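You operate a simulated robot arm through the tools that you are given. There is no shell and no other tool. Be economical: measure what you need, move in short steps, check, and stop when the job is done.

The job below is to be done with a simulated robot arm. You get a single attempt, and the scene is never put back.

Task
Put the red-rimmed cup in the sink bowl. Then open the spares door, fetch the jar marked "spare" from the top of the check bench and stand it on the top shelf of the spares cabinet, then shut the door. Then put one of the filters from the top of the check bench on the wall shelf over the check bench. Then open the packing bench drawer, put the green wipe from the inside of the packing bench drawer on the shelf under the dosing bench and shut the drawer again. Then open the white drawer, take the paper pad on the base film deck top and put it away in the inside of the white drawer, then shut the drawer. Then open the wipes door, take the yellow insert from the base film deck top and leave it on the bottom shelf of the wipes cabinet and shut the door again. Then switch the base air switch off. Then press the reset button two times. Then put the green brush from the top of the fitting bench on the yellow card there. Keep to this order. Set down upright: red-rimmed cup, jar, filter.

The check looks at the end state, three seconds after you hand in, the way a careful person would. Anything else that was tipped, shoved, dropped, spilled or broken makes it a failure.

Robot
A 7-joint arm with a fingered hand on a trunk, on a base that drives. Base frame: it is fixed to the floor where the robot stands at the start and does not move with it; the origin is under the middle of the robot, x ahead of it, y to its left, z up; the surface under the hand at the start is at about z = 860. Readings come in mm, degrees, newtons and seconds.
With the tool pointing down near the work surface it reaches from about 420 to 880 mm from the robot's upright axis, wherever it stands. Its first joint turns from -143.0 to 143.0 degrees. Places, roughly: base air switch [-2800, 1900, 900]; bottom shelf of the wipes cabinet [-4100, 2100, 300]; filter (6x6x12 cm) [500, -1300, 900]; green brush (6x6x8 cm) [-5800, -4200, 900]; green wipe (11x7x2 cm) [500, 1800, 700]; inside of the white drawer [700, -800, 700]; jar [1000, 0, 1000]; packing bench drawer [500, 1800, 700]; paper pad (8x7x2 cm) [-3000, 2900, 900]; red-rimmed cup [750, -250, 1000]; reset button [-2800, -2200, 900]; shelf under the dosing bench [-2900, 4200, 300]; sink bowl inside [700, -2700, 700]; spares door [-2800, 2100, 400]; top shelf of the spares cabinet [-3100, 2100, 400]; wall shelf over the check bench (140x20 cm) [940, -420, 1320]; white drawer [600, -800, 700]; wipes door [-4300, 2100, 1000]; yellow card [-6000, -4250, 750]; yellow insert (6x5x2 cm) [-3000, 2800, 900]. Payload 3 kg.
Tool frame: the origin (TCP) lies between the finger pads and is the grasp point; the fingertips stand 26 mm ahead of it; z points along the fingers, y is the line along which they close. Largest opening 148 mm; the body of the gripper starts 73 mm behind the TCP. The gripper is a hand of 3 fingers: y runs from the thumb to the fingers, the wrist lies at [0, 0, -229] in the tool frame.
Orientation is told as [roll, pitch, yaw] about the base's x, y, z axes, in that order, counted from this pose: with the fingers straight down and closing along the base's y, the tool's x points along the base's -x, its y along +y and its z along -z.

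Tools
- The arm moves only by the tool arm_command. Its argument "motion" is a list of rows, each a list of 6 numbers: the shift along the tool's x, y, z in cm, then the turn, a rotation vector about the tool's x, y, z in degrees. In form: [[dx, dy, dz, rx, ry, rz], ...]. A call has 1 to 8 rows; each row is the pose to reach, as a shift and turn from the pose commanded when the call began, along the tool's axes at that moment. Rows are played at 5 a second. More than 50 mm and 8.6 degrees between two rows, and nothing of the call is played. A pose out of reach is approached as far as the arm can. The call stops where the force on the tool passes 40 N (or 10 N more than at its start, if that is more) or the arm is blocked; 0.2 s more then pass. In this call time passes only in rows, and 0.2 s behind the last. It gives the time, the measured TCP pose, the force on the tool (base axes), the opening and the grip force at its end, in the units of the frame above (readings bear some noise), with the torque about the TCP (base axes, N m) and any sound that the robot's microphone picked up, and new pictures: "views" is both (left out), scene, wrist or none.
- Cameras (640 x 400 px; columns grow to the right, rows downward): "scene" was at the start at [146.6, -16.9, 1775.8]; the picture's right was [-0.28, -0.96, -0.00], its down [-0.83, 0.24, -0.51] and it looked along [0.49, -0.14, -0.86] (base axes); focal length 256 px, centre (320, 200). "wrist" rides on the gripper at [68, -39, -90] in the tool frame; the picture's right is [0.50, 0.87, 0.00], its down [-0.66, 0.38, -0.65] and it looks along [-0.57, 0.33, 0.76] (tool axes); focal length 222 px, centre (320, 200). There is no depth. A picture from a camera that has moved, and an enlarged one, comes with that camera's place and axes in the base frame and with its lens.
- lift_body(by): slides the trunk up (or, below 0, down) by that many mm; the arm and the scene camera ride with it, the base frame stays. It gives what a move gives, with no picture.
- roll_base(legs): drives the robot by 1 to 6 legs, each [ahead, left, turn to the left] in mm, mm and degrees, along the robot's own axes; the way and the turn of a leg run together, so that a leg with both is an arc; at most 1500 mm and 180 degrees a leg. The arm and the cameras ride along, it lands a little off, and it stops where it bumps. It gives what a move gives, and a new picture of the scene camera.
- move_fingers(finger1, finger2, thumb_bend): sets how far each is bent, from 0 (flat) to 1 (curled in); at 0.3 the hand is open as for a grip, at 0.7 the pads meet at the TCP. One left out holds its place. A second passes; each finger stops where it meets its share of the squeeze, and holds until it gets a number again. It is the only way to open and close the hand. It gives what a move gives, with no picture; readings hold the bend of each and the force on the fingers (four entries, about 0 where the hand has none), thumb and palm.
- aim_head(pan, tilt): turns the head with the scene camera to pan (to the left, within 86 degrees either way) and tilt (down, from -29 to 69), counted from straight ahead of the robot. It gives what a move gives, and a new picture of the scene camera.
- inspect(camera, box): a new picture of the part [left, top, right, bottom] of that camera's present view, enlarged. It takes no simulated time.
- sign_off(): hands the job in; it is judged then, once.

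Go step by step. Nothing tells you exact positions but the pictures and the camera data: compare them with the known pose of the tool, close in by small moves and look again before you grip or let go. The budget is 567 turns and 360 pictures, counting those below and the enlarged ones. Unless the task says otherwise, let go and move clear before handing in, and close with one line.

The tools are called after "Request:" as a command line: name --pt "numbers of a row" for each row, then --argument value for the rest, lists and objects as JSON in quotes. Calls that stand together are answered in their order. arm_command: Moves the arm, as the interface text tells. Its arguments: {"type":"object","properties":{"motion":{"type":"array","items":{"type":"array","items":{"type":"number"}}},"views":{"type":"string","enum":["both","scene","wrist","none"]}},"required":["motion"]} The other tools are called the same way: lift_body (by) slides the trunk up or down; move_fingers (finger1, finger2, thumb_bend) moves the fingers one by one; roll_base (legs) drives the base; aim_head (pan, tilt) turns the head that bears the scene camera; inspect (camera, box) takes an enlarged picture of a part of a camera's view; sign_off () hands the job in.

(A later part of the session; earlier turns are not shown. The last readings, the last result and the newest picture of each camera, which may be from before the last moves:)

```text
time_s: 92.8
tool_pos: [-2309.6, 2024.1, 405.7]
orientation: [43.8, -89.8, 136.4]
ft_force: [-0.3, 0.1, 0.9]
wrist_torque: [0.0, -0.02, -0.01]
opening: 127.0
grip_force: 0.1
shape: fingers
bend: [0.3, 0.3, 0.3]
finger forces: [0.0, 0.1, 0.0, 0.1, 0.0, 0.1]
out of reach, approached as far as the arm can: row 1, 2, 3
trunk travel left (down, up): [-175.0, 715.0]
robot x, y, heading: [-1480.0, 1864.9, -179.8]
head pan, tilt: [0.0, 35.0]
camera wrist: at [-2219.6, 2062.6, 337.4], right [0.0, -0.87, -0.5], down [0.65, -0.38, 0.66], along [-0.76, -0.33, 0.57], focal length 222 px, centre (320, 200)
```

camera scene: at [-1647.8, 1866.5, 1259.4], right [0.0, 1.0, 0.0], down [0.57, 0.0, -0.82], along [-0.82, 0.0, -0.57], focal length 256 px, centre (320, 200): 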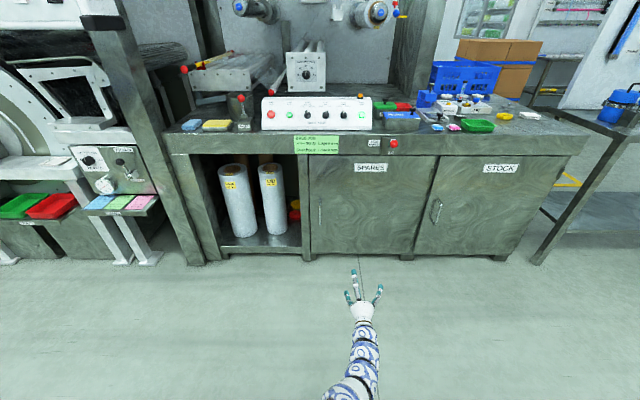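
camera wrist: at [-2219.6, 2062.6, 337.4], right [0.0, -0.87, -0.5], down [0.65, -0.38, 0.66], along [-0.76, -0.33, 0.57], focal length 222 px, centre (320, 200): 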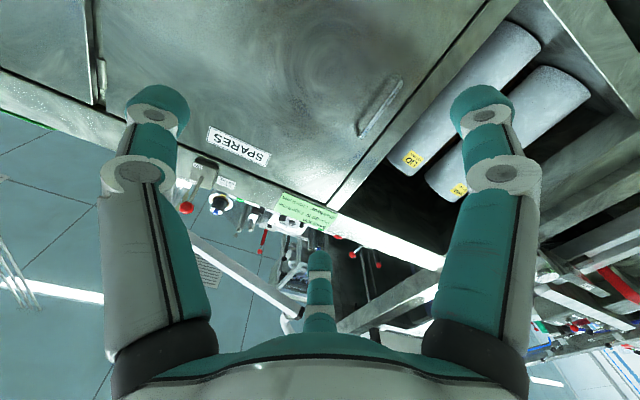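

The handle is a vertical bar at about (-2732,1864), z 341–511; door plane about x -2772, hinge at y≈2440. I drive closer.

Request:
roll_base --legs '[[330, 160, 0]]'

Request:
arm_command --pt "0 0 0 0 0 0" --views "wrist"

```text
time_s: 95.1
tool_pos: [-2641.5, 1866.6, 404.9]
orientation: [55.8, -89.8, 124.3]
ft_force: [0.1, -0.5, 0.2]
wrist_torque: [0.0, 0.01, 0.0]
opening: 126.9
grip_force: 0.1
shape: fingers
bend: [0.3, 0.3, 0.3]
finger forces: [0.1, 0.0, 0.0, 0.0, 0.0, 0.0]
trunk travel left (down, up): [-175.0, 715.0]
robot x, y, heading: [-1815.1, 1706.2, -180.3]
head pan, tilt: [0.0, 35.0]
camera scene: at [-1979.9, 1709.1, 1259.4], right [0.0, 1.0, 0.0], down [0.57, 0.0, -0.82], along [-0.82, 0.0, -0.57], focal length 256 px, centre (320, 200)
```

scene: 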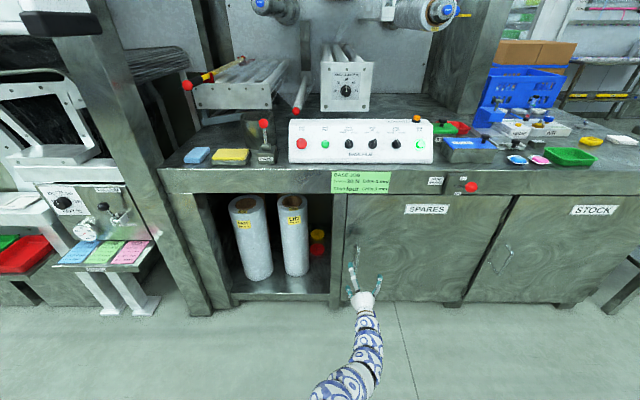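

```text
time_s: 95.5
tool_pos: [-2641.9, 1866.7, 405.4]
orientation: [58.3, -89.9, 121.7]
ft_force: [1.0, 1.1, 0.0]
wrist_torque: [-0.02, 0.0, 0.01]
opening: 127.2
grip_force: 0.1
shape: fingers
bend: [0.3, 0.3, 0.3]
finger forces: [0.1, 0.1, 0.0, 0.1, 0.1, 0.0]
trunk travel left (down, up): [-175.0, 715.0]
robot x, y, heading: [-1814.6, 1706.2, -180.3]
head pan, tilt: [0.0, 35.0]
camera wrist: at [-2551.6, 1905.6, 337.5], right [0.0, -0.87, -0.5], down [0.65, -0.38, 0.66], along [-0.76, -0.33, 0.57], focal length 222 px, centre (320, 200)
```

wrist: 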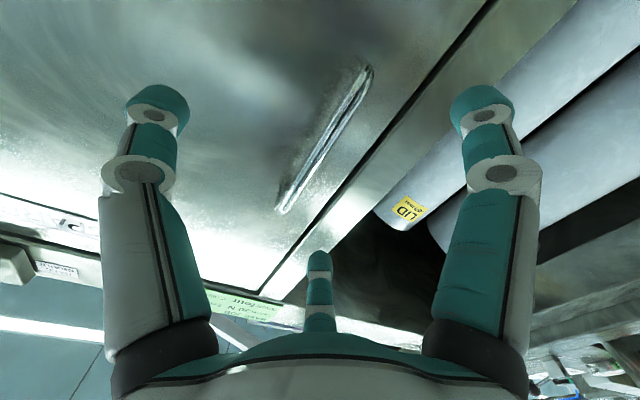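

I align to the bar and advance so it lies between the fingers.

Request:
arm_command --pt "-0.5 0.9 3 0 0 0" --pt "-1 0.9 6 0 0 0" --pt "-1 0.9 8.4 0 0 0" --views "wrist"

```text
time_s: 96.3
tool_pos: [-2726.6, 1856.6, 414.7]
orientation: [35.9, -89.7, 144.0]
ft_force: [0.0, -0.2, -0.5]
wrist_torque: [-0.01, 0.01, -0.02]
opening: 127.4
grip_force: 0.0
shape: fingers
bend: [0.3, 0.3, 0.3]
finger forces: [0.0, 0.0, 0.1, 0.0, 0.4, 0.1]
trunk travel left (down, up): [-175.0, 715.0]
robot x, y, heading: [-1809.3, 1706.0, -179.8]
head pan, tilt: [0.0, 35.0]
camera wrist: at [-2636.2, 1895.8, 346.8], right [0.0, -0.87, -0.5], down [0.65, -0.38, 0.66], along [-0.76, -0.33, 0.56], focal length 222 px, centre (320, 200)
```

wrist: 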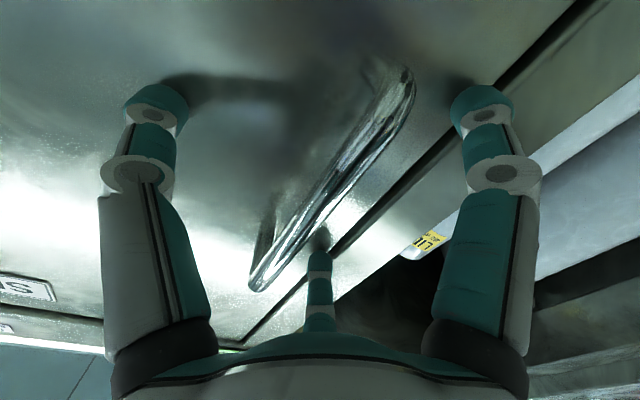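

The bar runs between thumb and fingers; I close the hand on it.

Request:
move_fingers --finger1 0.75 --finger2 0.75 --thumb_bend 0.75

Request:
arm_command --pt "0 0 0 0 0 0" --views "wrist"

```text
time_s: 96.8
tool_pos: [-2723.3, 1861.6, 412.2]
orientation: [3.2, -89.6, 176.8]
ft_force: [45.5, -0.6, 1.3]
wrist_torque: [0.01, 0.07, 0.2]
opening: 100.7
grip_force: 22.9
shape: fingers
bend: [0.37, 0.36, 0.4]
finger forces: [16.3, 17.0, 0.0, 0.1, 12.2, 0.0]
trunk travel left (down, up): [-175.0, 715.0]
robot x, y, heading: [-1813.5, 1702.9, 179.9]
head pan, tilt: [0.0, 35.0]
stopped: the force on the tool passed its limit at 43 N (the readings are from after the stop); the commanded pose is now the measured one
```

```text
time_s: 97.3
tool_pos: [-2722.5, 1861.0, 410.4]
orientation: [0.0, -89.3, 179.7]
ft_force: [36.6, 0.4, -0.7]
wrist_torque: [-0.09, 0.06, 0.01]
opening: 91.7
grip_force: 18.2
shape: fingers
bend: [0.4, 0.37, 0.41]
finger forces: [13.1, 12.4, 0.1, 0.1, 10.9, 0.1]
trunk travel left (down, up): [-175.0, 715.0]
robot x, y, heading: [-1809.1, 1705.1, 179.9]
head pan, tilt: [0.0, 35.0]
stopped in row 1: the force on the tool passed its limit at 57 N (the readings are from after the stop); the commanded pose is now the measured one
camera wrist: at [-2630.9, 1899.5, 343.2], right [0.0, -0.87, -0.5], down [0.64, -0.38, 0.66], along [-0.76, -0.32, 0.56], focal length 222 px, centre (320, 200)
```

wrist: 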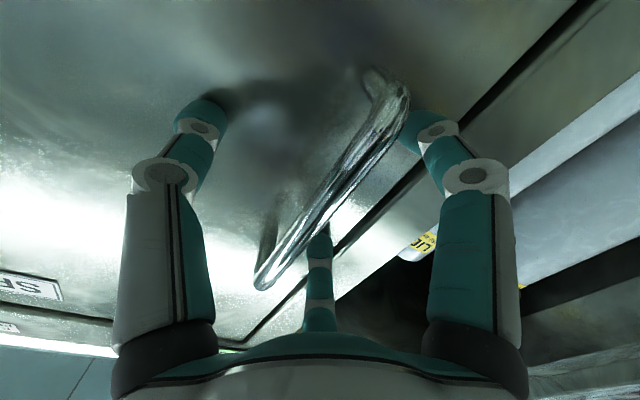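

The fingertips press the door face as they curl; I open, retreat about 20 mm, and close again.

Request:
move_fingers --finger1 0.3 --finger2 0.3 --thumb_bend 0.3

Request:
arm_command --pt "-0.8 0.3 -1 0 0 0" --pt "-0.8 0.3 -2 0 0 0" --views "none"

Request:
move_fingers --finger1 0.75 --finger2 0.75 --thumb_bend 0.75

Request:
arm_command --pt "0 0 0 0 0 0" --views "wrist"

```text
time_s: 98.3
tool_pos: [-2724.8, 1859.8, 411.7]
orientation: [7.2, -89.5, 172.6]
ft_force: [0.3, 0.0, 0.2]
wrist_torque: [0.0, 0.0, -0.01]
opening: 126.5
grip_force: 0.1
shape: fingers
bend: [0.3, 0.3, 0.3]
finger forces: [0.0, 0.0, 0.0, 0.0, 0.0, 0.1]
trunk travel left (down, up): [-175.0, 715.0]
robot x, y, heading: [-1815.1, 1706.3, 180.1]
head pan, tilt: [0.0, 35.0]
```

```text
time_s: 98.9
tool_pos: [-2704.4, 1856.6, 422.2]
orientation: [13.2, -89.6, 166.5]
ft_force: [-1.2, 0.0, 0.0]
wrist_torque: [0.01, 0.03, -0.01]
opening: 126.4
grip_force: 0.0
shape: fingers
bend: [0.3, 0.3, 0.3]
finger forces: [0.0, 0.0, 0.1, 0.0, 0.0, 0.0]
trunk travel left (down, up): [-175.0, 715.0]
robot x, y, heading: [-1812.5, 1707.0, 179.8]
head pan, tilt: [0.0, 35.0]
```

```text
time_s: 99.9
tool_pos: [-2705.3, 1857.7, 420.8]
orientation: [8.9, -89.6, 170.8]
ft_force: [-3.3, 6.6, 0.2]
wrist_torque: [0.0, -0.01, -0.05]
opening: 0.4
grip_force: 4.9
shape: fingers
bend: [0.73, 0.73, 0.68]
finger forces: [0.0, 0.0, 0.0, 0.0, 10.7, 0.1]
trunk travel left (down, up): [-175.0, 715.0]
robot x, y, heading: [-1810.8, 1705.3, 180.1]
head pan, tilt: [0.0, 35.0]
```

```text
time_s: 100.3
tool_pos: [-2704.0, 1858.4, 421.8]
orientation: [9.3, -89.5, 170.4]
ft_force: [-3.1, 7.3, 1.5]
wrist_torque: [0.02, -0.02, -0.01]
opening: 0.3
grip_force: 5.5
shape: fingers
bend: [0.73, 0.73, 0.67]
finger forces: [0.0, 0.0, 0.0, 0.0, 11.0, 0.0]
trunk travel left (down, up): [-175.0, 715.0]
robot x, y, heading: [-1809.4, 1707.3, 179.7]
head pan, tilt: [0.0, 35.0]
camera wrist: at [-2613.5, 1896.7, 353.9], right [0.0, -0.87, -0.5], down [0.65, -0.38, 0.66], along [-0.76, -0.32, 0.56], focal length 222 px, centre (320, 200)
```

wrist: 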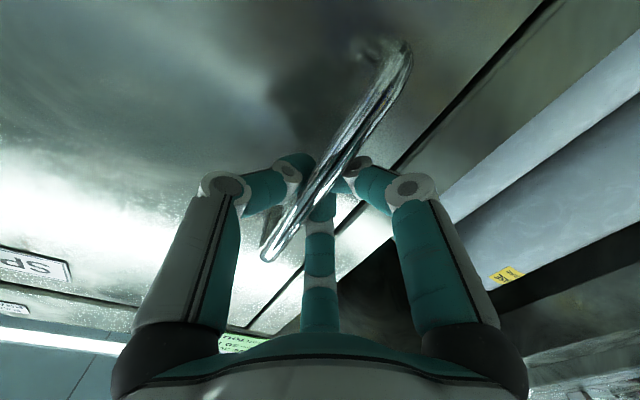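

The fingers seem hooked behind the bar. I curl a little more and try a short pull.

Request:
move_fingers --finger1 0.85 --finger2 0.85 --thumb_bend 0.75

Request:
arm_command --pt "0 0 -1.5 0 0 0" --pt "0 0 -3 0 0 0" --pt "0 -0.1 -4.5 0 0 0" --views "wrist"

```text
time_s: 101.3
tool_pos: [-2705.0, 1857.4, 421.0]
orientation: [8.7, -89.5, 171.2]
ft_force: [-4.0, 2.4, 0.9]
wrist_torque: [0.0, 0.0, 0.01]
opening: 0.0
grip_force: 5.6
shape: fingers
bend: [0.75, 0.75, 0.67]
finger forces: [0.0, 0.1, 0.0, 0.0, 9.9, 0.0]
trunk travel left (down, up): [-175.0, 715.0]
robot x, y, heading: [-1808.9, 1709.2, 180.2]
head pan, tilt: [0.0, 35.0]
```

```text
time_s: 102.1
tool_pos: [-2658.2, 1861.1, 420.6]
orientation: [4.8, -89.4, 174.8]
ft_force: [-1.5, 12.3, -3.9]
wrist_torque: [-0.06, 0.01, 0.01]
opening: 0.0
grip_force: 8.3
shape: fingers
bend: [0.78, 0.79, 0.67]
finger forces: [0.0, 0.0, 0.0, 0.0, 16.3, 0.0]
trunk travel left (down, up): [-175.0, 715.0]
robot x, y, heading: [-1815.3, 1707.8, 180.0]
head pan, tilt: [0.0, 35.0]
camera wrist: at [-2566.8, 1899.0, 353.2], right [0.0, -0.87, -0.5], down [0.64, -0.38, 0.66], along [-0.76, -0.32, 0.56], focal length 222 px, centre (320, 200)
```

wrist: 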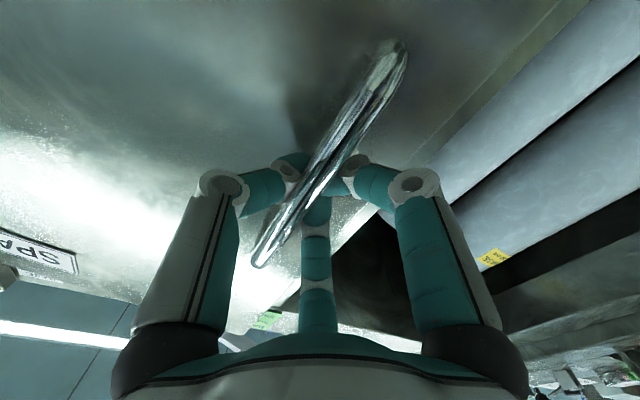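

The door follows. I swing it open by driving in an arc about the hinge.

Request:
roll_base --legs '[[-128, -168, 10], [-128, -168, 10]]'

Request:
arm_command --pt "0 0 0 0 0 0" --views "wrist"

```text
time_s: 105.0
tool_pos: [-2466.7, 1936.6, 421.4]
orientation: [8.4, -89.5, -168.9]
ft_force: [-0.2, 1.0, -0.5]
wrist_torque: [0.01, -0.05, 0.01]
opening: 0.2
grip_force: 0.3
shape: fingers
bend: [0.8, 0.8, 0.68]
finger forces: [0.1, 0.0, 0.1, 0.1, 0.8, 0.1]
trunk travel left (down, up): [-175.0, 715.0]
robot x, y, heading: [-1621.4, 2076.5, -160.3]
head pan, tilt: [0.0, 35.0]
camera scene: at [-1775.8, 2025.7, 1259.4], right [-0.33, 0.94, 0.0], down [0.54, 0.19, -0.82], along [-0.77, -0.27, -0.57], focal length 256 px, centre (320, 200)
```

scene: 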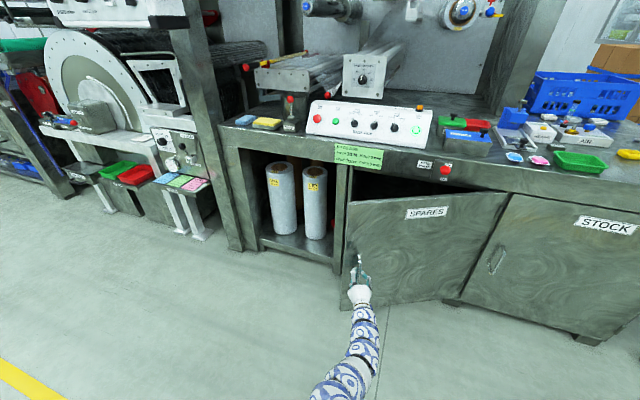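

```text
time_s: 105.4
tool_pos: [-2466.0, 1937.8, 420.8]
orientation: [7.9, -89.6, -168.3]
ft_force: [-0.9, 1.1, -0.2]
wrist_torque: [-0.02, -0.03, 0.02]
opening: 0.0
grip_force: 0.5
shape: fingers
bend: [0.8, 0.8, 0.68]
finger forces: [0.1, 0.1, 0.0, 0.0, 0.9, 0.0]
trunk travel left (down, up): [-175.0, 715.0]
robot x, y, heading: [-1619.3, 2079.8, -160.5]
head pan, tilt: [0.0, 35.0]
camera wrist: at [-2393.8, 2004.5, 353.8], right [0.29, -0.82, -0.5], down [0.74, -0.14, 0.66], along [-0.61, -0.56, 0.56], focal length 222 px, centre (320, 200)
```

wrist: 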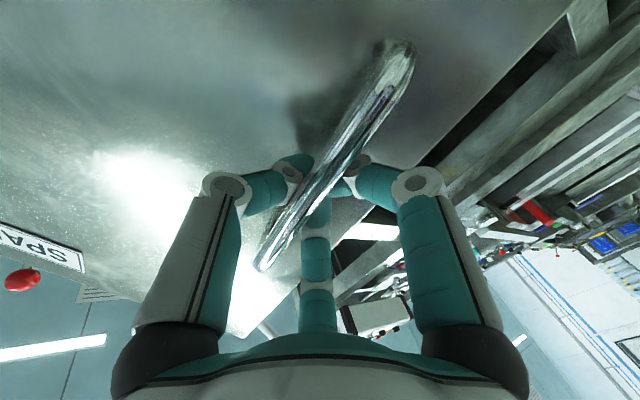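

The door is about 25° open and the hook holds. I continue the arc.

Request:
roll_base --legs '[[-127, -168, 10], [-127, -168, 10], [-127, -168, 10]]'

Request:
roll_base --legs '[[-127, -168, 10], [-127, -168, 10], [-127, -168, 10]]'

```text
time_s: 109.5
tool_pos: [-2248.9, 2157.3, 421.7]
orientation: [12.4, -89.5, -143.0]
ft_force: [-29.1, 15.0, 1.0]
wrist_torque: [0.02, 0.04, 0.14]
opening: 13.3
grip_force: 16.7
shape: fingers
bend: [0.82, 0.82, 0.61]
finger forces: [0.0, 0.0, 0.0, 0.1, 33.3, 0.0]
trunk travel left (down, up): [-175.0, 715.0]
robot x, y, heading: [-1585.6, 2705.7, -130.3]
head pan, tilt: [0.0, 35.0]
camera scene: at [-1693.9, 2578.5, 1259.4], right [-0.76, 0.65, 0.0], down [0.37, 0.44, -0.82], along [-0.53, -0.62, -0.57], focal length 256 px, centre (320, 200)
```

scene: 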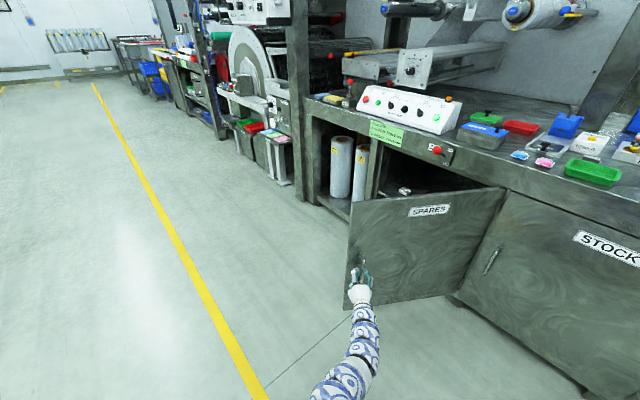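

```text
time_s: 111.7
tool_pos: [-2212.4, 2276.1, 422.5]
orientation: [1.3, -89.5, -121.1]
ft_force: [-23.7, 5.6, -4.7]
wrist_torque: [-0.07, -0.11, 0.13]
opening: 7.6
grip_force: 13.2
shape: fingers
bend: [0.82, 0.82, 0.62]
finger forces: [0.0, 0.0, 0.1, 0.0, 25.6, 0.0]
trunk travel left (down, up): [-175.0, 715.0]
robot x, y, heading: [-1664.8, 2940.7, -118.7]
head pan, tilt: [0.0, 35.0]
stopped in leg 2: the force on the tool passed its limit at 44 N (the readings are from after the stop); the commanded pose is now the measured one
camera scene: at [-1744.1, 2795.3, 1259.3], right [-0.88, 0.48, 0.0], down [0.28, 0.5, -0.82], along [-0.39, -0.72, -0.57], focal length 256 px, centre (320, 200)
```

scene: 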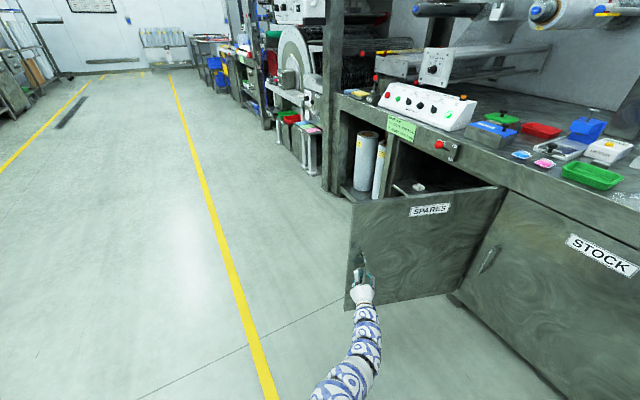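

The door is about 67° open; there's a slight radial pull. I continue with a small correction.

Request:
roll_base --legs '[[-124, -180, 10], [-126, -171, 10]]'

```text
time_s: 114.6
tool_pos: [-2201.4, 2477.7, 421.9]
orientation: [6.5, -89.5, -106.0]
ft_force: [-24.6, -4.0, -3.7]
wrist_torque: [0.0, -0.07, 0.15]
opening: 8.8
grip_force: 14.1
shape: fingers
bend: [0.82, 0.82, 0.61]
finger forces: [0.0, 0.1, 0.1, 0.0, 27.0, 0.0]
trunk travel left (down, up): [-175.0, 715.0]
robot x, y, heading: [-1916.0, 3289.7, -98.6]
head pan, tilt: [0.0, 35.0]
camera scene: at [-1943.6, 3126.9, 1259.3], right [-0.99, 0.15, 0.0], down [0.09, 0.57, -0.82], along [-0.12, -0.81, -0.57], focal length 256 px, centre (320, 200)
```

scene: 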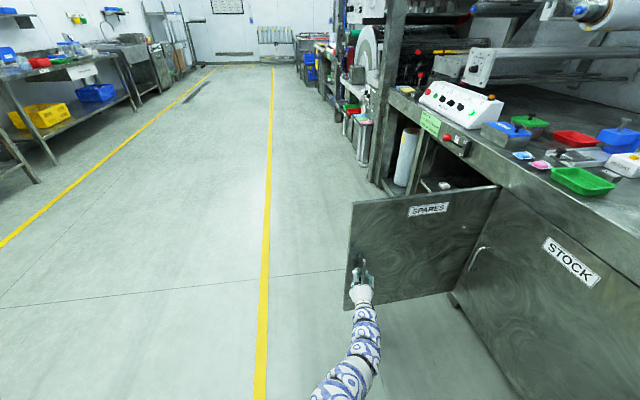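

The door is open about 87°. I release the handle and back away.

Request:
move_fingers --finger1 0.3 --finger2 0.3 --thumb_bend 0.3

Request:
arm_command --pt "0 0 -2 0 0 0" --pt "0 0 -4 0 0 0" --pt "0 0 -6 0 0 0" --views "wrist"

```text
time_s: 115.6
tool_pos: [-2201.1, 2477.8, 422.7]
orientation: [2.0, -89.6, -101.3]
ft_force: [-0.3, 0.1, 0.3]
wrist_torque: [0.02, 0.01, -0.01]
opening: 126.2
grip_force: 0.0
shape: fingers
bend: [0.3, 0.3, 0.3]
finger forces: [0.1, 0.1, 0.0, 0.0, 0.0, 0.0]
trunk travel left (down, up): [-175.0, 715.0]
robot x, y, heading: [-1914.7, 3293.6, -98.4]
head pan, tilt: [0.0, 35.0]
```

```text
time_s: 116.4
tool_pos: [-2191.3, 2493.0, 412.9]
orientation: [0.2, -89.5, -99.5]
ft_force: [-0.1, 0.2, -0.3]
wrist_torque: [0.0, 0.01, 0.03]
opening: 126.6
grip_force: 0.0
shape: fingers
bend: [0.3, 0.3, 0.3]
finger forces: [0.0, 0.0, 0.0, 0.0, 0.0, 0.1]
out of reach, approached as far as the arm can: row 1, 2, 3
trunk travel left (down, up): [-175.0, 715.0]
robot x, y, heading: [-1920.3, 3293.4, -98.4]
head pan, tilt: [0.0, 35.0]
camera wrist: at [-2214.9, 2588.0, 346.1], right [0.86, -0.14, -0.5], down [0.48, 0.58, 0.66], along [0.2, -0.8, 0.56], focal length 222 px, centre (320, 200)
```

wrist: 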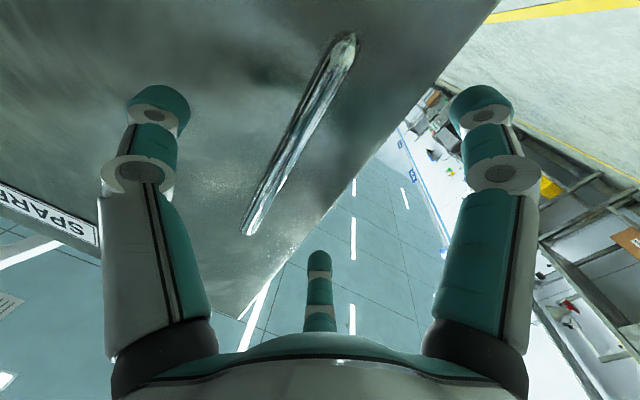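

Clear. I back away, move into the aisle and turn towards the benches; then restore the hand to pointing down.

Request:
roll_base --legs '[[-200, 0, 0], [0, 1250, 0], [0, 0, 98]]'

Request:
lift_body --by 400

Request:
lift_body --by 150

Request:
arm_command --pt "0 0 -1 0 8.5 0" --pt "0 0 -2 0 17 0" --pt "0 0 -3 0 25.5 0" --pt "0 0 -4 0 34 0" --pt "0 0 -5 0 42.5 0" --pt "0 0 -6 0 51 0" --pt "0 0 -7 0 59.5 0" --pt "0 0 -8 0 68 0" --views "none"

```text
time_s: 128.1
tool_pos: [183.7, 3165.6, 413.0]
orientation: [3.3, -89.6, -3.8]
ft_force: [0.0, 0.2, 0.1]
wrist_torque: [-0.03, -0.02, -0.01]
opening: 126.4
grip_force: 0.0
shape: fingers
bend: [0.3, 0.3, 0.3]
finger forces: [0.0, 0.1, 0.0, 0.0, 0.0, 0.1]
trunk travel left (down, up): [-175.0, 715.0]
robot x, y, heading: [-649.1, 3308.0, 0.4]
head pan, tilt: [0.0, 35.0]
camera scene: at [-479.0, 3312.5, 1259.4], right [0.0, -1.0, 0.0], down [-0.57, 0.0, -0.82], along [0.82, 0.0, -0.57], focal length 256 px, centre (320, 200)
```

scene: 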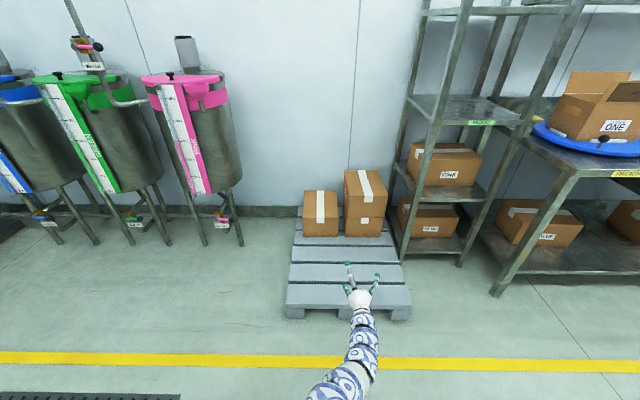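

```text
time_s: 132.0
tool_pos: [182.7, 3165.1, 813.6]
orientation: [3.3, -89.6, -3.7]
ft_force: [-0.1, 1.1, -0.5]
wrist_torque: [-0.03, 0.03, -0.02]
opening: 126.5
grip_force: 0.0
shape: fingers
bend: [0.3, 0.3, 0.3]
finger forces: [0.1, 0.1, 0.0, 0.1, 0.0, 0.0]
trunk travel left (down, up): [-575.0, 315.0]
robot x, y, heading: [-645.3, 3309.2, 0.1]
head pan, tilt: [0.0, 35.0]
```

```text
time_s: 133.7
tool_pos: [183.5, 3164.8, 963.7]
orientation: [3.9, -89.6, -4.2]
ft_force: [0.8, -0.1, -0.3]
wrist_torque: [0.0, -0.02, 0.0]
opening: 126.6
grip_force: 0.2
shape: fingers
bend: [0.3, 0.3, 0.3]
finger forces: [0.0, 0.1, 0.1, 0.0, 0.0, 0.1]
trunk travel left (down, up): [-725.0, 165.0]
robot x, y, heading: [-649.3, 3309.7, 0.1]
head pan, tilt: [0.0, 35.0]
```

```text
time_s: 135.5
tool_pos: [178.1, 3152.8, 922.8]
orientation: [-0.1, -21.4, -0.5]
ft_force: [-0.9, 0.1, -0.4]
wrist_torque: [0.0, -0.03, 0.02]
opening: 127.1
grip_force: 0.0
shape: fingers
bend: [0.3, 0.3, 0.3]
finger forces: [0.0, 0.0, 0.0, 0.0, 0.1, 0.1]
out of reach, approached as far as the arm can: row 1, 2, 3, 4, 5, 6, 7, 8
trunk travel left (down, up): [-725.0, 165.0]
robot x, y, heading: [-649.0, 3308.5, 0.3]
head pan, tilt: [0.0, 35.0]
```

I drive along the aisle to the check bench's left end where the SPARE jar is.

Request:
roll_base --legs '[[0, -1440, 0], [0, -1440, 0]]'

Request:
aim_head --pan 0 --tilt 40

```text
time_s: 149.4
tool_pos: [161.5, 256.3, 922.6]
orientation: [-0.1, -21.5, -1.7]
ft_force: [-0.1, -0.2, 0.5]
wrist_torque: [-0.01, 0.0, -0.02]
opening: 127.1
grip_force: 0.1
shape: fingers
bend: [0.3, 0.3, 0.3]
finger forces: [0.0, 0.1, 0.0, 0.1, 0.0, 0.0]
trunk travel left (down, up): [-725.0, 165.0]
robot x, y, heading: [-664.5, 430.6, -1.1]
head pan, tilt: [0.0, 35.0]
camera scene: at [-492.6, 430.3, 1809.4], right [-0.02, -1.0, 0.0], down [-0.57, 0.01, -0.82], along [0.82, -0.01, -0.57], focal length 256 px, centre (320, 200)
```

scene: 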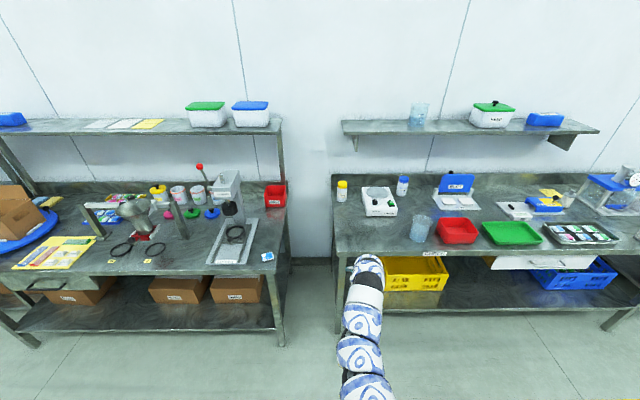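

```text
time_s: 150.1
tool_pos: [160.0, 257.4, 923.3]
orientation: [0.1, -21.5, -1.8]
ft_force: [-0.4, -0.7, -0.6]
wrist_torque: [-0.02, 0.01, 0.01]
opening: 126.9
grip_force: 0.1
shape: fingers
bend: [0.3, 0.3, 0.3]
finger forces: [0.0, 0.0, 0.1, 0.0, 0.0, 0.1]
trunk travel left (down, up): [-725.0, 165.0]
robot x, y, heading: [-660.7, 428.6, -1.1]
head pan, tilt: [0.0, 40.0]
camera scene: at [-495.6, 430.6, 1801.9], right [-0.02, -1.0, 0.0], down [-0.64, 0.01, -0.77], along [0.77, -0.01, -0.64], focal length 256 px, centre (320, 200)
```

scene: 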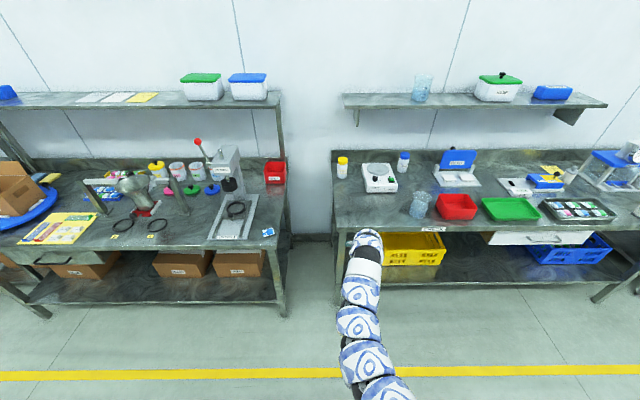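

I tilt the hand to about 45° and approach the jar.

Request:
arm_command --pt "0 0 0 0 -8 0" --pt "0 0 0 0 -16 0" --pt "0 0 0 0 -23.5 0" --pt "0 0 0 0 -23.5 0" --views "none"

Request:
roll_base --legs '[[440, 20, 1.1]]'

Request:
arm_command --pt "0 0 0 0 0 0" --views "wrist"

```text
time_s: 151.1
tool_pos: [196.0, 258.7, 901.3]
orientation: [-0.1, -45.0, -1.7]
ft_force: [-0.2, 0.2, 0.2]
wrist_torque: [-0.02, 0.03, -0.02]
opening: 127.0
grip_force: 0.0
shape: fingers
bend: [0.3, 0.3, 0.3]
finger forces: [0.1, 0.0, 0.0, 0.0, 0.0, 0.1]
out of reach, approached as far as the arm can: row 1, 2, 3, 4
trunk travel left (down, up): [-725.0, 165.0]
robot x, y, heading: [-666.3, 430.7, -1.0]
head pan, tilt: [0.0, 40.0]
```

```text
time_s: 153.1
tool_pos: [486.9, 273.3, 897.7]
orientation: [-0.5, -44.2, -0.7]
ft_force: [-39.7, -4.8, 16.3]
wrist_torque: [0.42, 3.39, 2.1]
opening: 153.6
grip_force: 19.7
shape: fingers
bend: [0.0, 0.3, 0.3]
finger forces: [39.0, 0.0, 0.0, 0.0, 0.0, 0.1]
trunk travel left (down, up): [-725.0, 165.0]
robot x, y, heading: [-370.8, 444.2, -0.6]
head pan, tilt: [0.0, 40.0]
stopped in leg 1: the force on the tool passed its limit at 142 N (the readings are from after the stop); the commanded pose is now the measured one
camera scene: at [-206.3, 440.6, 1802.4], right [-0.01, -1.0, 0.0], down [-0.64, 0.01, -0.77], along [0.77, -0.01, -0.64], focal length 256 px, centre (320, 200)
```

scene: 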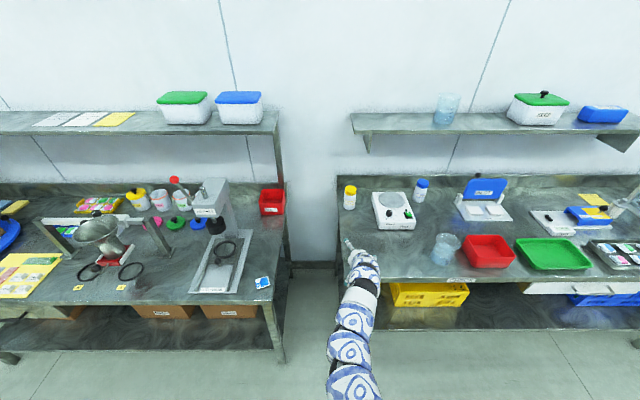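

```text
time_s: 153.5
tool_pos: [485.8, 273.0, 898.2]
orientation: [-0.4, -44.4, -0.8]
ft_force: [-42.4, -7.5, 13.7]
wrist_torque: [0.16, 3.3, 2.37]
opening: 154.1
grip_force: 21.8
shape: fingers
bend: [0.0, 0.3, 0.3]
finger forces: [43.0, 0.0, 0.1, 0.0, 0.0, 0.0]
trunk travel left (down, up): [-725.0, 165.0]
robot x, y, heading: [-366.9, 441.8, -0.3]
head pan, tilt: [0.0, 40.0]
camera wrist: at [373.9, 236.4, 915.0], right [-0.34, 0.87, -0.35], down [0.02, 0.38, 0.92], along [0.94, 0.31, -0.15], focal length 222 px, centre (320, 200)
```

wrist: 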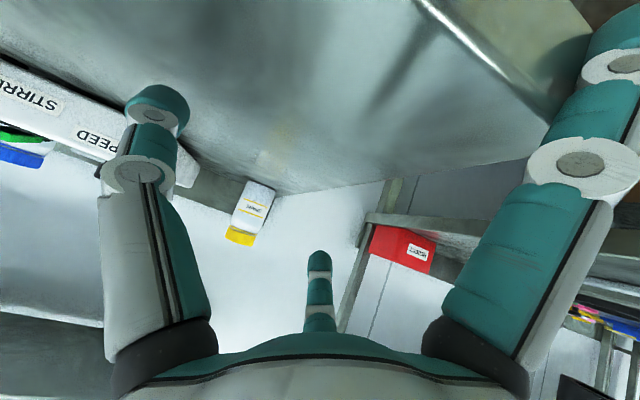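

The lower finger bumped the bench edge. I back off, raise the trunk, reset the finger, and look.

Request:
roll_base --legs '[[-120, 0, 0]]'

Request:
move_fingers --finger1 0.3 --finger2 0.3 --thumb_bend 0.3

Request:
lift_body --by 110

Request:
roll_base --legs '[[300, 0, 0]]'

Request:
arm_command --pt "0 0 0 0 0 0" --views "wrist"

```text
time_s: 154.7
tool_pos: [367.8, 273.8, 897.1]
orientation: [-0.4, -44.2, -0.9]
ft_force: [-0.2, 0.3, 0.5]
wrist_torque: [0.03, -0.01, -0.02]
opening: 130.1
grip_force: 0.1
shape: fingers
bend: [0.27, 0.3, 0.3]
finger forces: [0.1, 0.0, 0.0, 0.0, 0.0, 0.1]
trunk travel left (down, up): [-725.0, 165.0]
robot x, y, heading: [-489.7, 439.6, -0.8]
head pan, tilt: [0.0, 40.0]
camera scene: at [-324.1, 442.3, 1802.0], right [-0.01, -1.0, 0.0], down [-0.64, 0.01, -0.77], along [0.77, -0.01, -0.64], focal length 256 px, centre (320, 200)
```

scene: 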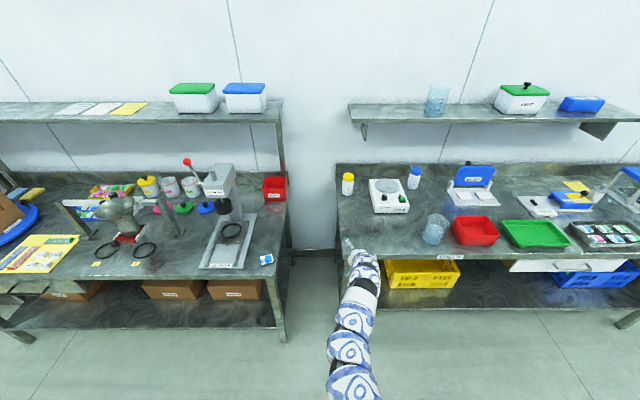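

```text
time_s: 155.7
tool_pos: [367.3, 275.2, 895.1]
orientation: [-0.4, -44.2, -0.9]
ft_force: [-0.1, -0.1, -0.6]
wrist_torque: [0.02, 0.0, 0.0]
opening: 127.3
grip_force: 0.0
shape: fingers
bend: [0.3, 0.3, 0.3]
finger forces: [0.0, 0.0, 0.0, 0.0, 0.1, 0.0]
trunk travel left (down, up): [-725.0, 165.0]
robot x, y, heading: [-491.2, 444.9, -0.7]
head pan, tilt: [0.0, 40.0]
```

```text
time_s: 157.1
tool_pos: [367.2, 272.7, 1006.4]
orientation: [-0.4, -44.2, -0.9]
ft_force: [-0.6, 0.2, -0.5]
wrist_torque: [0.0, -0.01, -0.01]
opening: 127.5
grip_force: 0.0
shape: fingers
bend: [0.3, 0.3, 0.3]
finger forces: [0.0, 0.0, 0.0, 0.0, 0.0, 0.1]
trunk travel left (down, up): [-835.0, 55.0]
robot x, y, heading: [-488.2, 445.1, -0.7]
head pan, tilt: [0.0, 40.0]
```

```text
time_s: 159.2
tool_pos: [665.9, 270.7, 1005.7]
orientation: [-0.5, -44.2, -0.9]
ft_force: [-0.3, -0.5, -0.1]
wrist_torque: [0.01, 0.03, 0.0]
opening: 127.5
grip_force: 0.0
shape: fingers
bend: [0.3, 0.3, 0.3]
finger forces: [0.1, 0.1, 0.0, 0.0, 0.1, 0.0]
trunk travel left (down, up): [-835.0, 55.0]
robot x, y, heading: [-191.8, 437.3, -0.6]
head pan, tilt: [0.0, 40.0]
camera scene: at [-22.8, 438.7, 1911.7], right [-0.01, -1.0, 0.0], down [-0.64, 0.01, -0.77], along [0.77, -0.01, -0.64], focal length 256 px, centre (320, 200)
```

scene: 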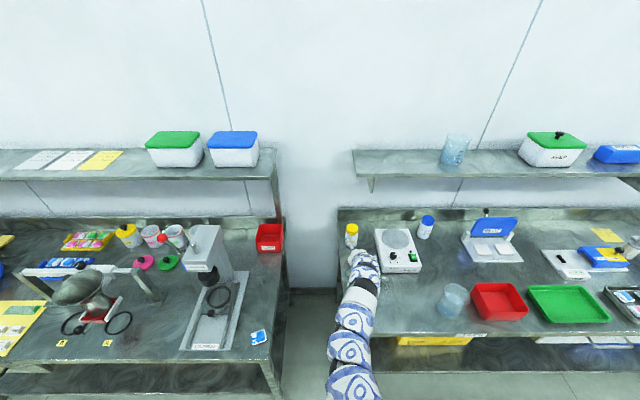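

```text
time_s: 159.6
tool_pos: [665.8, 270.5, 1005.4]
orientation: [-0.4, -44.2, -0.9]
ft_force: [-0.3, -0.4, 0.5]
wrist_torque: [0.01, -0.01, 0.02]
opening: 127.2
grip_force: 0.1
shape: fingers
bend: [0.3, 0.3, 0.3]
finger forces: [0.1, 0.1, 0.0, 0.1, 0.1, 0.0]
trunk travel left (down, up): [-835.0, 55.0]
robot x, y, heading: [-191.6, 435.5, -0.6]
head pan, tilt: [0.0, 40.0]
camera wrist: at [554.0, 234.3, 1023.1], right [-0.34, 0.87, -0.35], down [0.02, 0.38, 0.92], along [0.94, 0.31, -0.15], focal length 222 px, centre (320, 200)
```

wrist: 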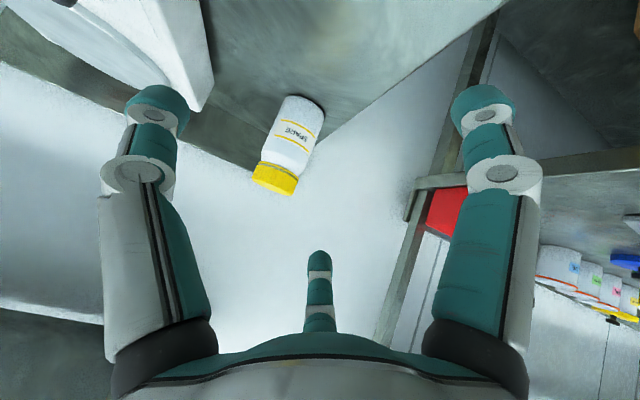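

The jar is at about (857,263), 120 tall, about 62 wide. I tilt the hand further to near horizontal and line up.

Request:
arm_command --pt "0 0 0 0 -8.5 0" --pt "0 0 0 0 -17 0" --pt "0 0 0 0 -26 0" --pt "0 0 0 0 -26 0" --views "wrist"

```text
refused: row 3 steps farther than a row can; nothing moved
```

Request:
arm_command --pt "0 0 0 0 -8.5 0" --pt "0 0 0 0 -17 0" --pt "0 0 0 0 -25.5 0" --pt "0 0 0 0 -25.5 0" --views "wrist"

```text
time_s: 160.6
tool_pos: [665.3, 270.7, 1005.6]
orientation: [-0.9, -69.8, -0.3]
ft_force: [0.3, 0.2, -0.2]
wrist_torque: [0.02, 0.0, 0.0]
opening: 127.1
grip_force: 0.0
shape: fingers
bend: [0.3, 0.3, 0.3]
finger forces: [0.0, 0.0, 0.1, 0.0, 0.1, 0.0]
trunk travel left (down, up): [-835.0, 55.0]
robot x, y, heading: [-188.1, 436.8, -0.7]
head pan, tilt: [0.0, 40.0]
camera wrist: at [557.3, 233.8, 974.1], right [-0.15, 0.87, -0.47], down [-0.38, 0.39, 0.84], along [0.91, 0.31, 0.27], focal length 222 px, centre (320, 200)
```

wrist: 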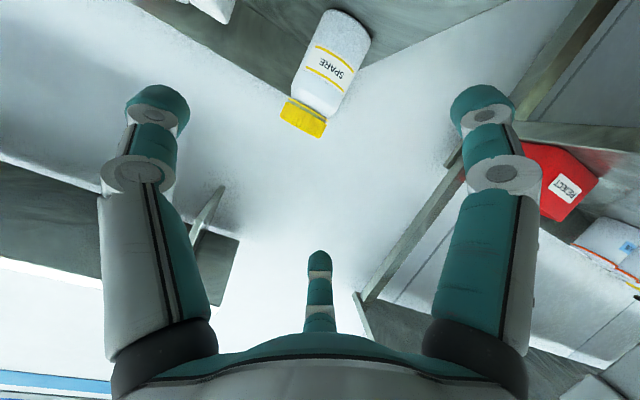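

Request:
arm_command --pt "2.1 0 0.8 0 0 0" --pt "4.2 0.2 1.5 0 0 0" --views "none"

Request:
roll_base --legs '[[120, 0, 0.6]]'

Request:
arm_command --pt "0 0 0 0 0 0" --views "wrist"

```text
time_s: 161.2
tool_pos: [665.2, 271.9, 963.1]
orientation: [-0.8, -69.8, -0.4]
ft_force: [0.2, 0.8, -0.3]
wrist_torque: [0.0, 0.03, 0.02]
opening: 126.9
grip_force: 0.1
shape: fingers
bend: [0.3, 0.3, 0.3]
finger forces: [0.0, 0.1, 0.0, 0.0, 0.0, 0.1]
trunk travel left (down, up): [-835.0, 55.0]
robot x, y, heading: [-189.7, 439.1, -0.6]
head pan, tilt: [0.0, 40.0]
```

```text
time_s: 162.4
tool_pos: [788.3, 278.4, 961.6]
orientation: [-0.8, -69.7, 0.1]
ft_force: [-0.4, -1.0, 0.1]
wrist_torque: [0.01, 0.02, 0.01]
opening: 127.4
grip_force: 0.1
shape: fingers
bend: [0.3, 0.3, 0.3]
finger forces: [0.0, 0.0, 0.0, 0.1, 0.1, 0.0]
trunk travel left (down, up): [-835.0, 55.0]
robot x, y, heading: [-73.7, 433.5, -0.1]
head pan, tilt: [0.0, 40.0]
camera scene: at [98.2, 439.2, 1911.6], right [0.0, -1.0, 0.0], down [-0.64, 0.0, -0.77], along [0.77, 0.0, -0.64], focal length 256 px, centre (320, 200)
```

scene: 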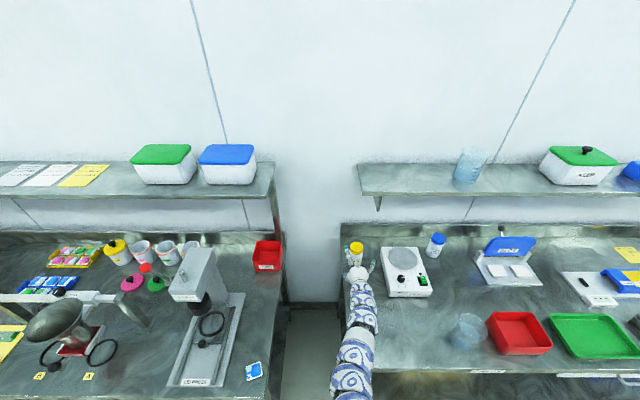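

```text
time_s: 162.8
tool_pos: [785.6, 279.1, 962.8]
orientation: [-0.8, -69.7, 0.2]
ft_force: [0.2, 0.6, -0.4]
wrist_torque: [-0.01, 0.04, 0.02]
opening: 127.2
grip_force: 0.1
shape: fingers
bend: [0.3, 0.3, 0.3]
finger forces: [0.1, 0.1, 0.0, 0.0, 0.0, 0.0]
trunk travel left (down, up): [-835.0, 55.0]
robot x, y, heading: [-70.3, 435.1, -0.2]
head pan, tilt: [0.0, 40.0]
camera wrist: at [678.2, 240.1, 930.3], right [-0.16, 0.87, -0.47], down [-0.38, 0.39, 0.84], along [0.91, 0.32, 0.27], focal length 222 px, centre (320, 200)
```

wrist: 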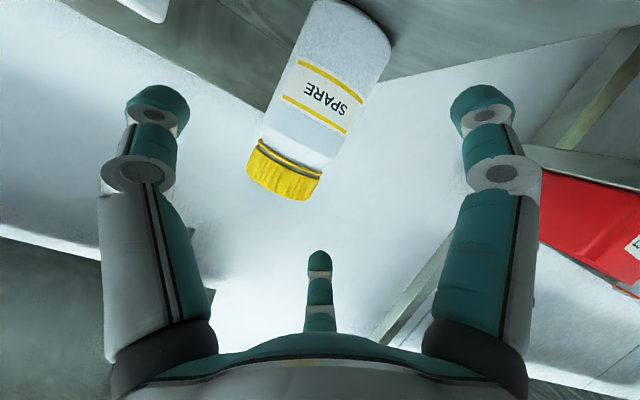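

I advance the hand so the fingers straddle the jar.

Request:
arm_command --pt "-1 -0.9 2.5 0 0 0" --pt "-1 -0.9 4.5 0 0 0" --pt "-0.3 -0.9 6.4 0 0 0" --views "both"

```text
time_s: 163.6
tool_pos: [847.1, 264.7, 941.8]
orientation: [-0.8, -69.6, -0.1]
ft_force: [0.5, 1.9, 0.0]
wrist_torque: [-0.04, 0.01, -0.15]
opening: 126.5
grip_force: 0.5
shape: fingers
bend: [0.3, 0.3, 0.3]
finger forces: [1.3, 0.0, 0.0, 0.0, 0.1, 0.0]
trunk travel left (down, up): [-835.0, 55.0]
robot x, y, heading: [-71.4, 436.9, -0.1]
head pan, tilt: [0.0, 40.0]
camera scene: at [97.3, 435.6, 1911.8], right [0.0, -1.0, 0.0], down [-0.64, 0.0, -0.77], along [0.77, 0.0, -0.64], focal length 256 px, centre (320, 200)
camera wrist: at [739.0, 226.6, 910.3], right [-0.16, 0.87, -0.47], down [-0.38, 0.39, 0.84], along [0.91, 0.32, 0.26], focal length 222 px, centre (320, 200)
```

scene: 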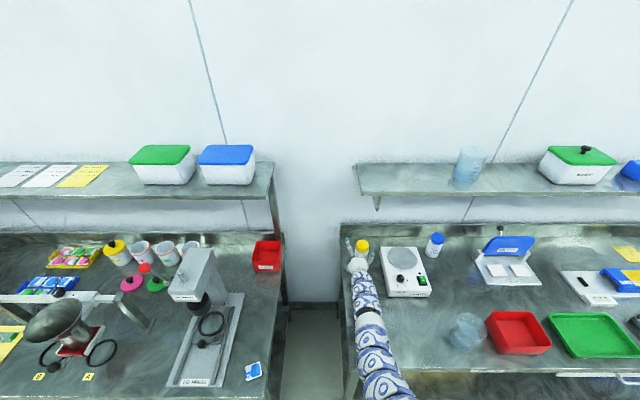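
wrist: 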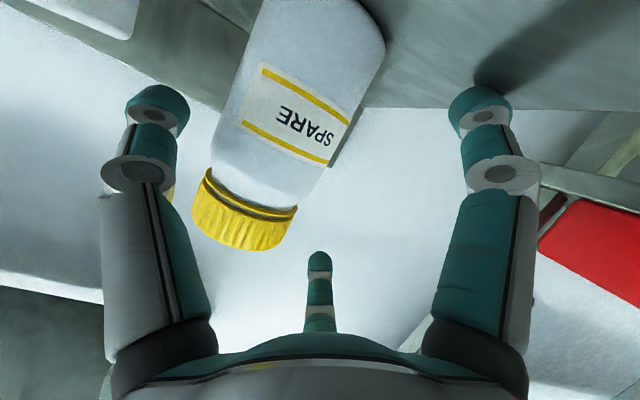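

The jar got nudged about 25 mm to the right but stands upright. I shift the hand to centre on it.

Request:
arm_command --pt "-0.3 -1 0 0 0 0" --pt "-0.3 -2 0 0 0 0" --pt "-0.3 -2.5 0 0 0 0" --views "both"

```text
time_s: 164.4
tool_pos: [847.7, 242.1, 946.8]
orientation: [-0.6, -69.8, 0.0]
ft_force: [0.6, 0.8, -0.2]
wrist_torque: [-0.04, 0.03, 0.01]
opening: 126.8
grip_force: 0.0
shape: fingers
bend: [0.3, 0.3, 0.3]
finger forces: [0.0, 0.1, 0.0, 0.0, 0.1, 0.0]
trunk travel left (down, up): [-835.0, 55.0]
robot x, y, heading: [-71.5, 440.2, -0.1]
head pan, tilt: [0.0, 40.0]
camera scene: at [96.1, 438.9, 1911.8], right [0.0, -1.0, 0.0], down [-0.64, 0.0, -0.77], along [0.77, 0.0, -0.64], focal length 256 px, centre (320, 200)
camera wrist: at [739.9, 204.5, 914.2], right [-0.16, 0.87, -0.47], down [-0.38, 0.39, 0.84], along [0.91, 0.32, 0.27], focal length 222 px, centre (320, 200)
```

scene: 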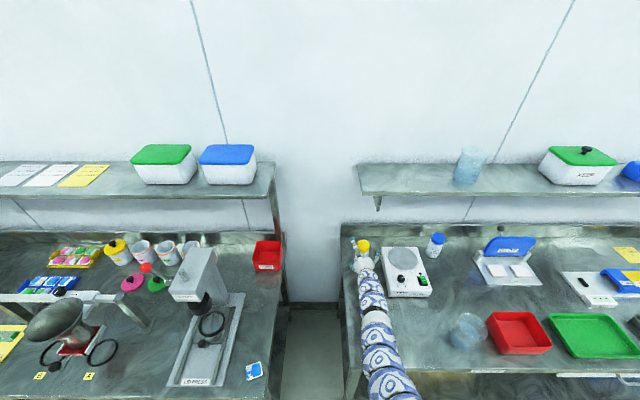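
wrist: 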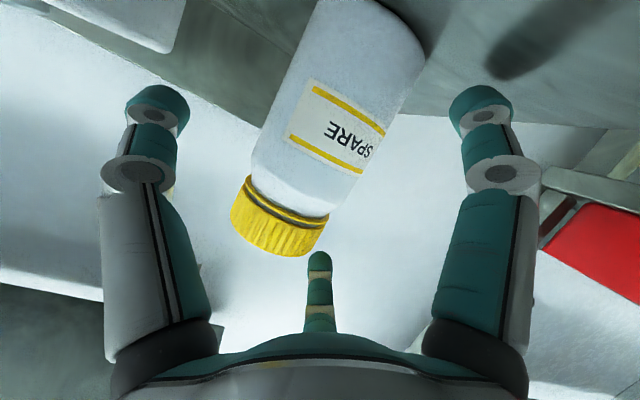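

Request:
arm_command --pt "0.2 -0.7 0 0 0 0" --pt "0.5 -1.2 0.3 0 0 0" --views "none"

Request:
move_fingers --finger1 0.45 --finger2 0.45 --thumb_bend 0.45

Request:
arm_command --pt "0 0 0 0 0 0" --views "wrist"

```text
time_s: 165.0
tool_pos: [849.9, 228.8, 941.1]
orientation: [-0.9, -69.8, 0.1]
ft_force: [-0.6, 0.3, 1.2]
wrist_torque: [0.06, -0.01, -0.03]
opening: 126.7
grip_force: 0.7
shape: fingers
bend: [0.31, 0.3, 0.3]
finger forces: [1.3, 0.1, 0.1, 0.0, 0.0, 0.0]
trunk travel left (down, up): [-835.0, 55.0]
robot x, y, heading: [-71.9, 439.2, -0.3]
head pan, tilt: [0.0, 40.0]
```

```text
time_s: 166.0
tool_pos: [849.7, 232.1, 940.8]
orientation: [-0.8, -69.8, 0.1]
ft_force: [-0.3, 0.2, -0.3]
wrist_torque: [0.01, -0.01, -0.01]
opening: 79.1
grip_force: 0.1
shape: fingers
bend: [0.45, 0.45, 0.45]
finger forces: [0.0, 0.1, 0.0, 0.1, 0.1, 0.0]
trunk travel left (down, up): [-835.0, 55.0]
robot x, y, heading: [-73.0, 438.3, -0.2]
head pan, tilt: [0.0, 40.0]
```

```text
time_s: 166.4
tool_pos: [849.1, 231.4, 941.1]
orientation: [-0.8, -69.8, 0.1]
ft_force: [0.8, -0.3, 0.0]
wrist_torque: [0.02, 0.0, 0.01]
opening: 78.9
grip_force: 0.1
shape: fingers
bend: [0.45, 0.45, 0.45]
finger forces: [0.0, 0.1, 0.0, 0.0, 0.0, 0.0]
trunk travel left (down, up): [-835.0, 55.0]
robot x, y, heading: [-71.4, 435.8, -0.6]
head pan, tilt: [0.0, 40.0]
camera wrist: at [740.8, 193.1, 908.3], right [-0.16, 0.87, -0.47], down [-0.38, 0.39, 0.84], along [0.91, 0.32, 0.27], focal length 222 px, centre (320, 200)
```

wrist: 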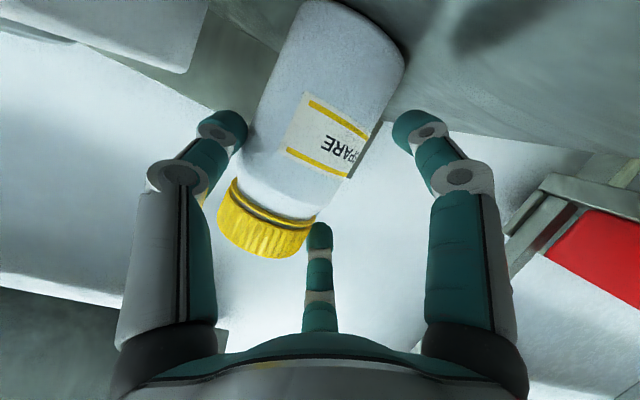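

The jar is close to the thumb side; nothing touches. I close gently in steps.

Request:
move_fingers --finger1 0.52 --finger2 0.52 --thumb_bend 0.5

Request:
arm_command --pt "0 0 0 0 0 0" --views "wrist"

```text
time_s: 167.4
tool_pos: [849.9, 231.0, 941.1]
orientation: [-0.8, -69.8, 0.1]
ft_force: [-0.2, 0.2, 1.1]
wrist_torque: [-0.04, -0.01, -0.04]
opening: 62.0
grip_force: 1.6
shape: fingers
bend: [0.51, 0.5, 0.49]
finger forces: [0.4, 1.7, 0.0, 0.1, 1.6, 0.0]
trunk travel left (down, up): [-835.0, 55.0]
robot x, y, heading: [-67.6, 440.5, -0.2]
head pan, tilt: [0.0, 40.0]
```

```text
time_s: 167.8
tool_pos: [849.9, 231.3, 940.3]
orientation: [-0.8, -69.8, 0.1]
ft_force: [0.1, -0.6, 0.6]
wrist_torque: [-0.04, 0.0, 0.03]
opening: 62.5
grip_force: 1.9
shape: fingers
bend: [0.51, 0.5, 0.49]
finger forces: [0.4, 1.7, 0.0, 0.0, 1.6, 0.0]
trunk travel left (down, up): [-835.0, 55.0]
robot x, y, heading: [-70.4, 437.3, 0.1]
head pan, tilt: [0.0, 40.0]
camera wrist: at [740.8, 193.1, 908.4], right [-0.16, 0.87, -0.47], down [-0.38, 0.39, 0.84], along [0.91, 0.32, 0.27], focal length 222 px, centre (320, 200)
```

wrist: 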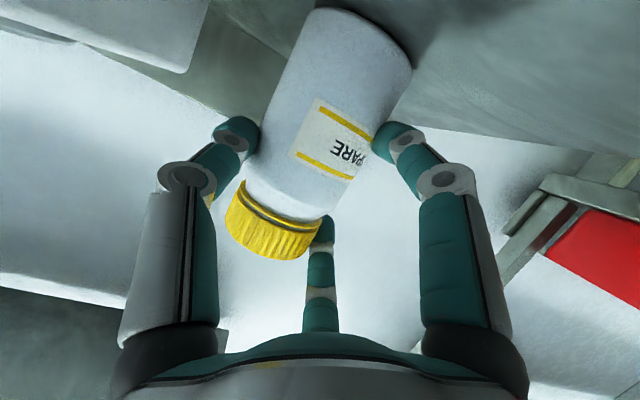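

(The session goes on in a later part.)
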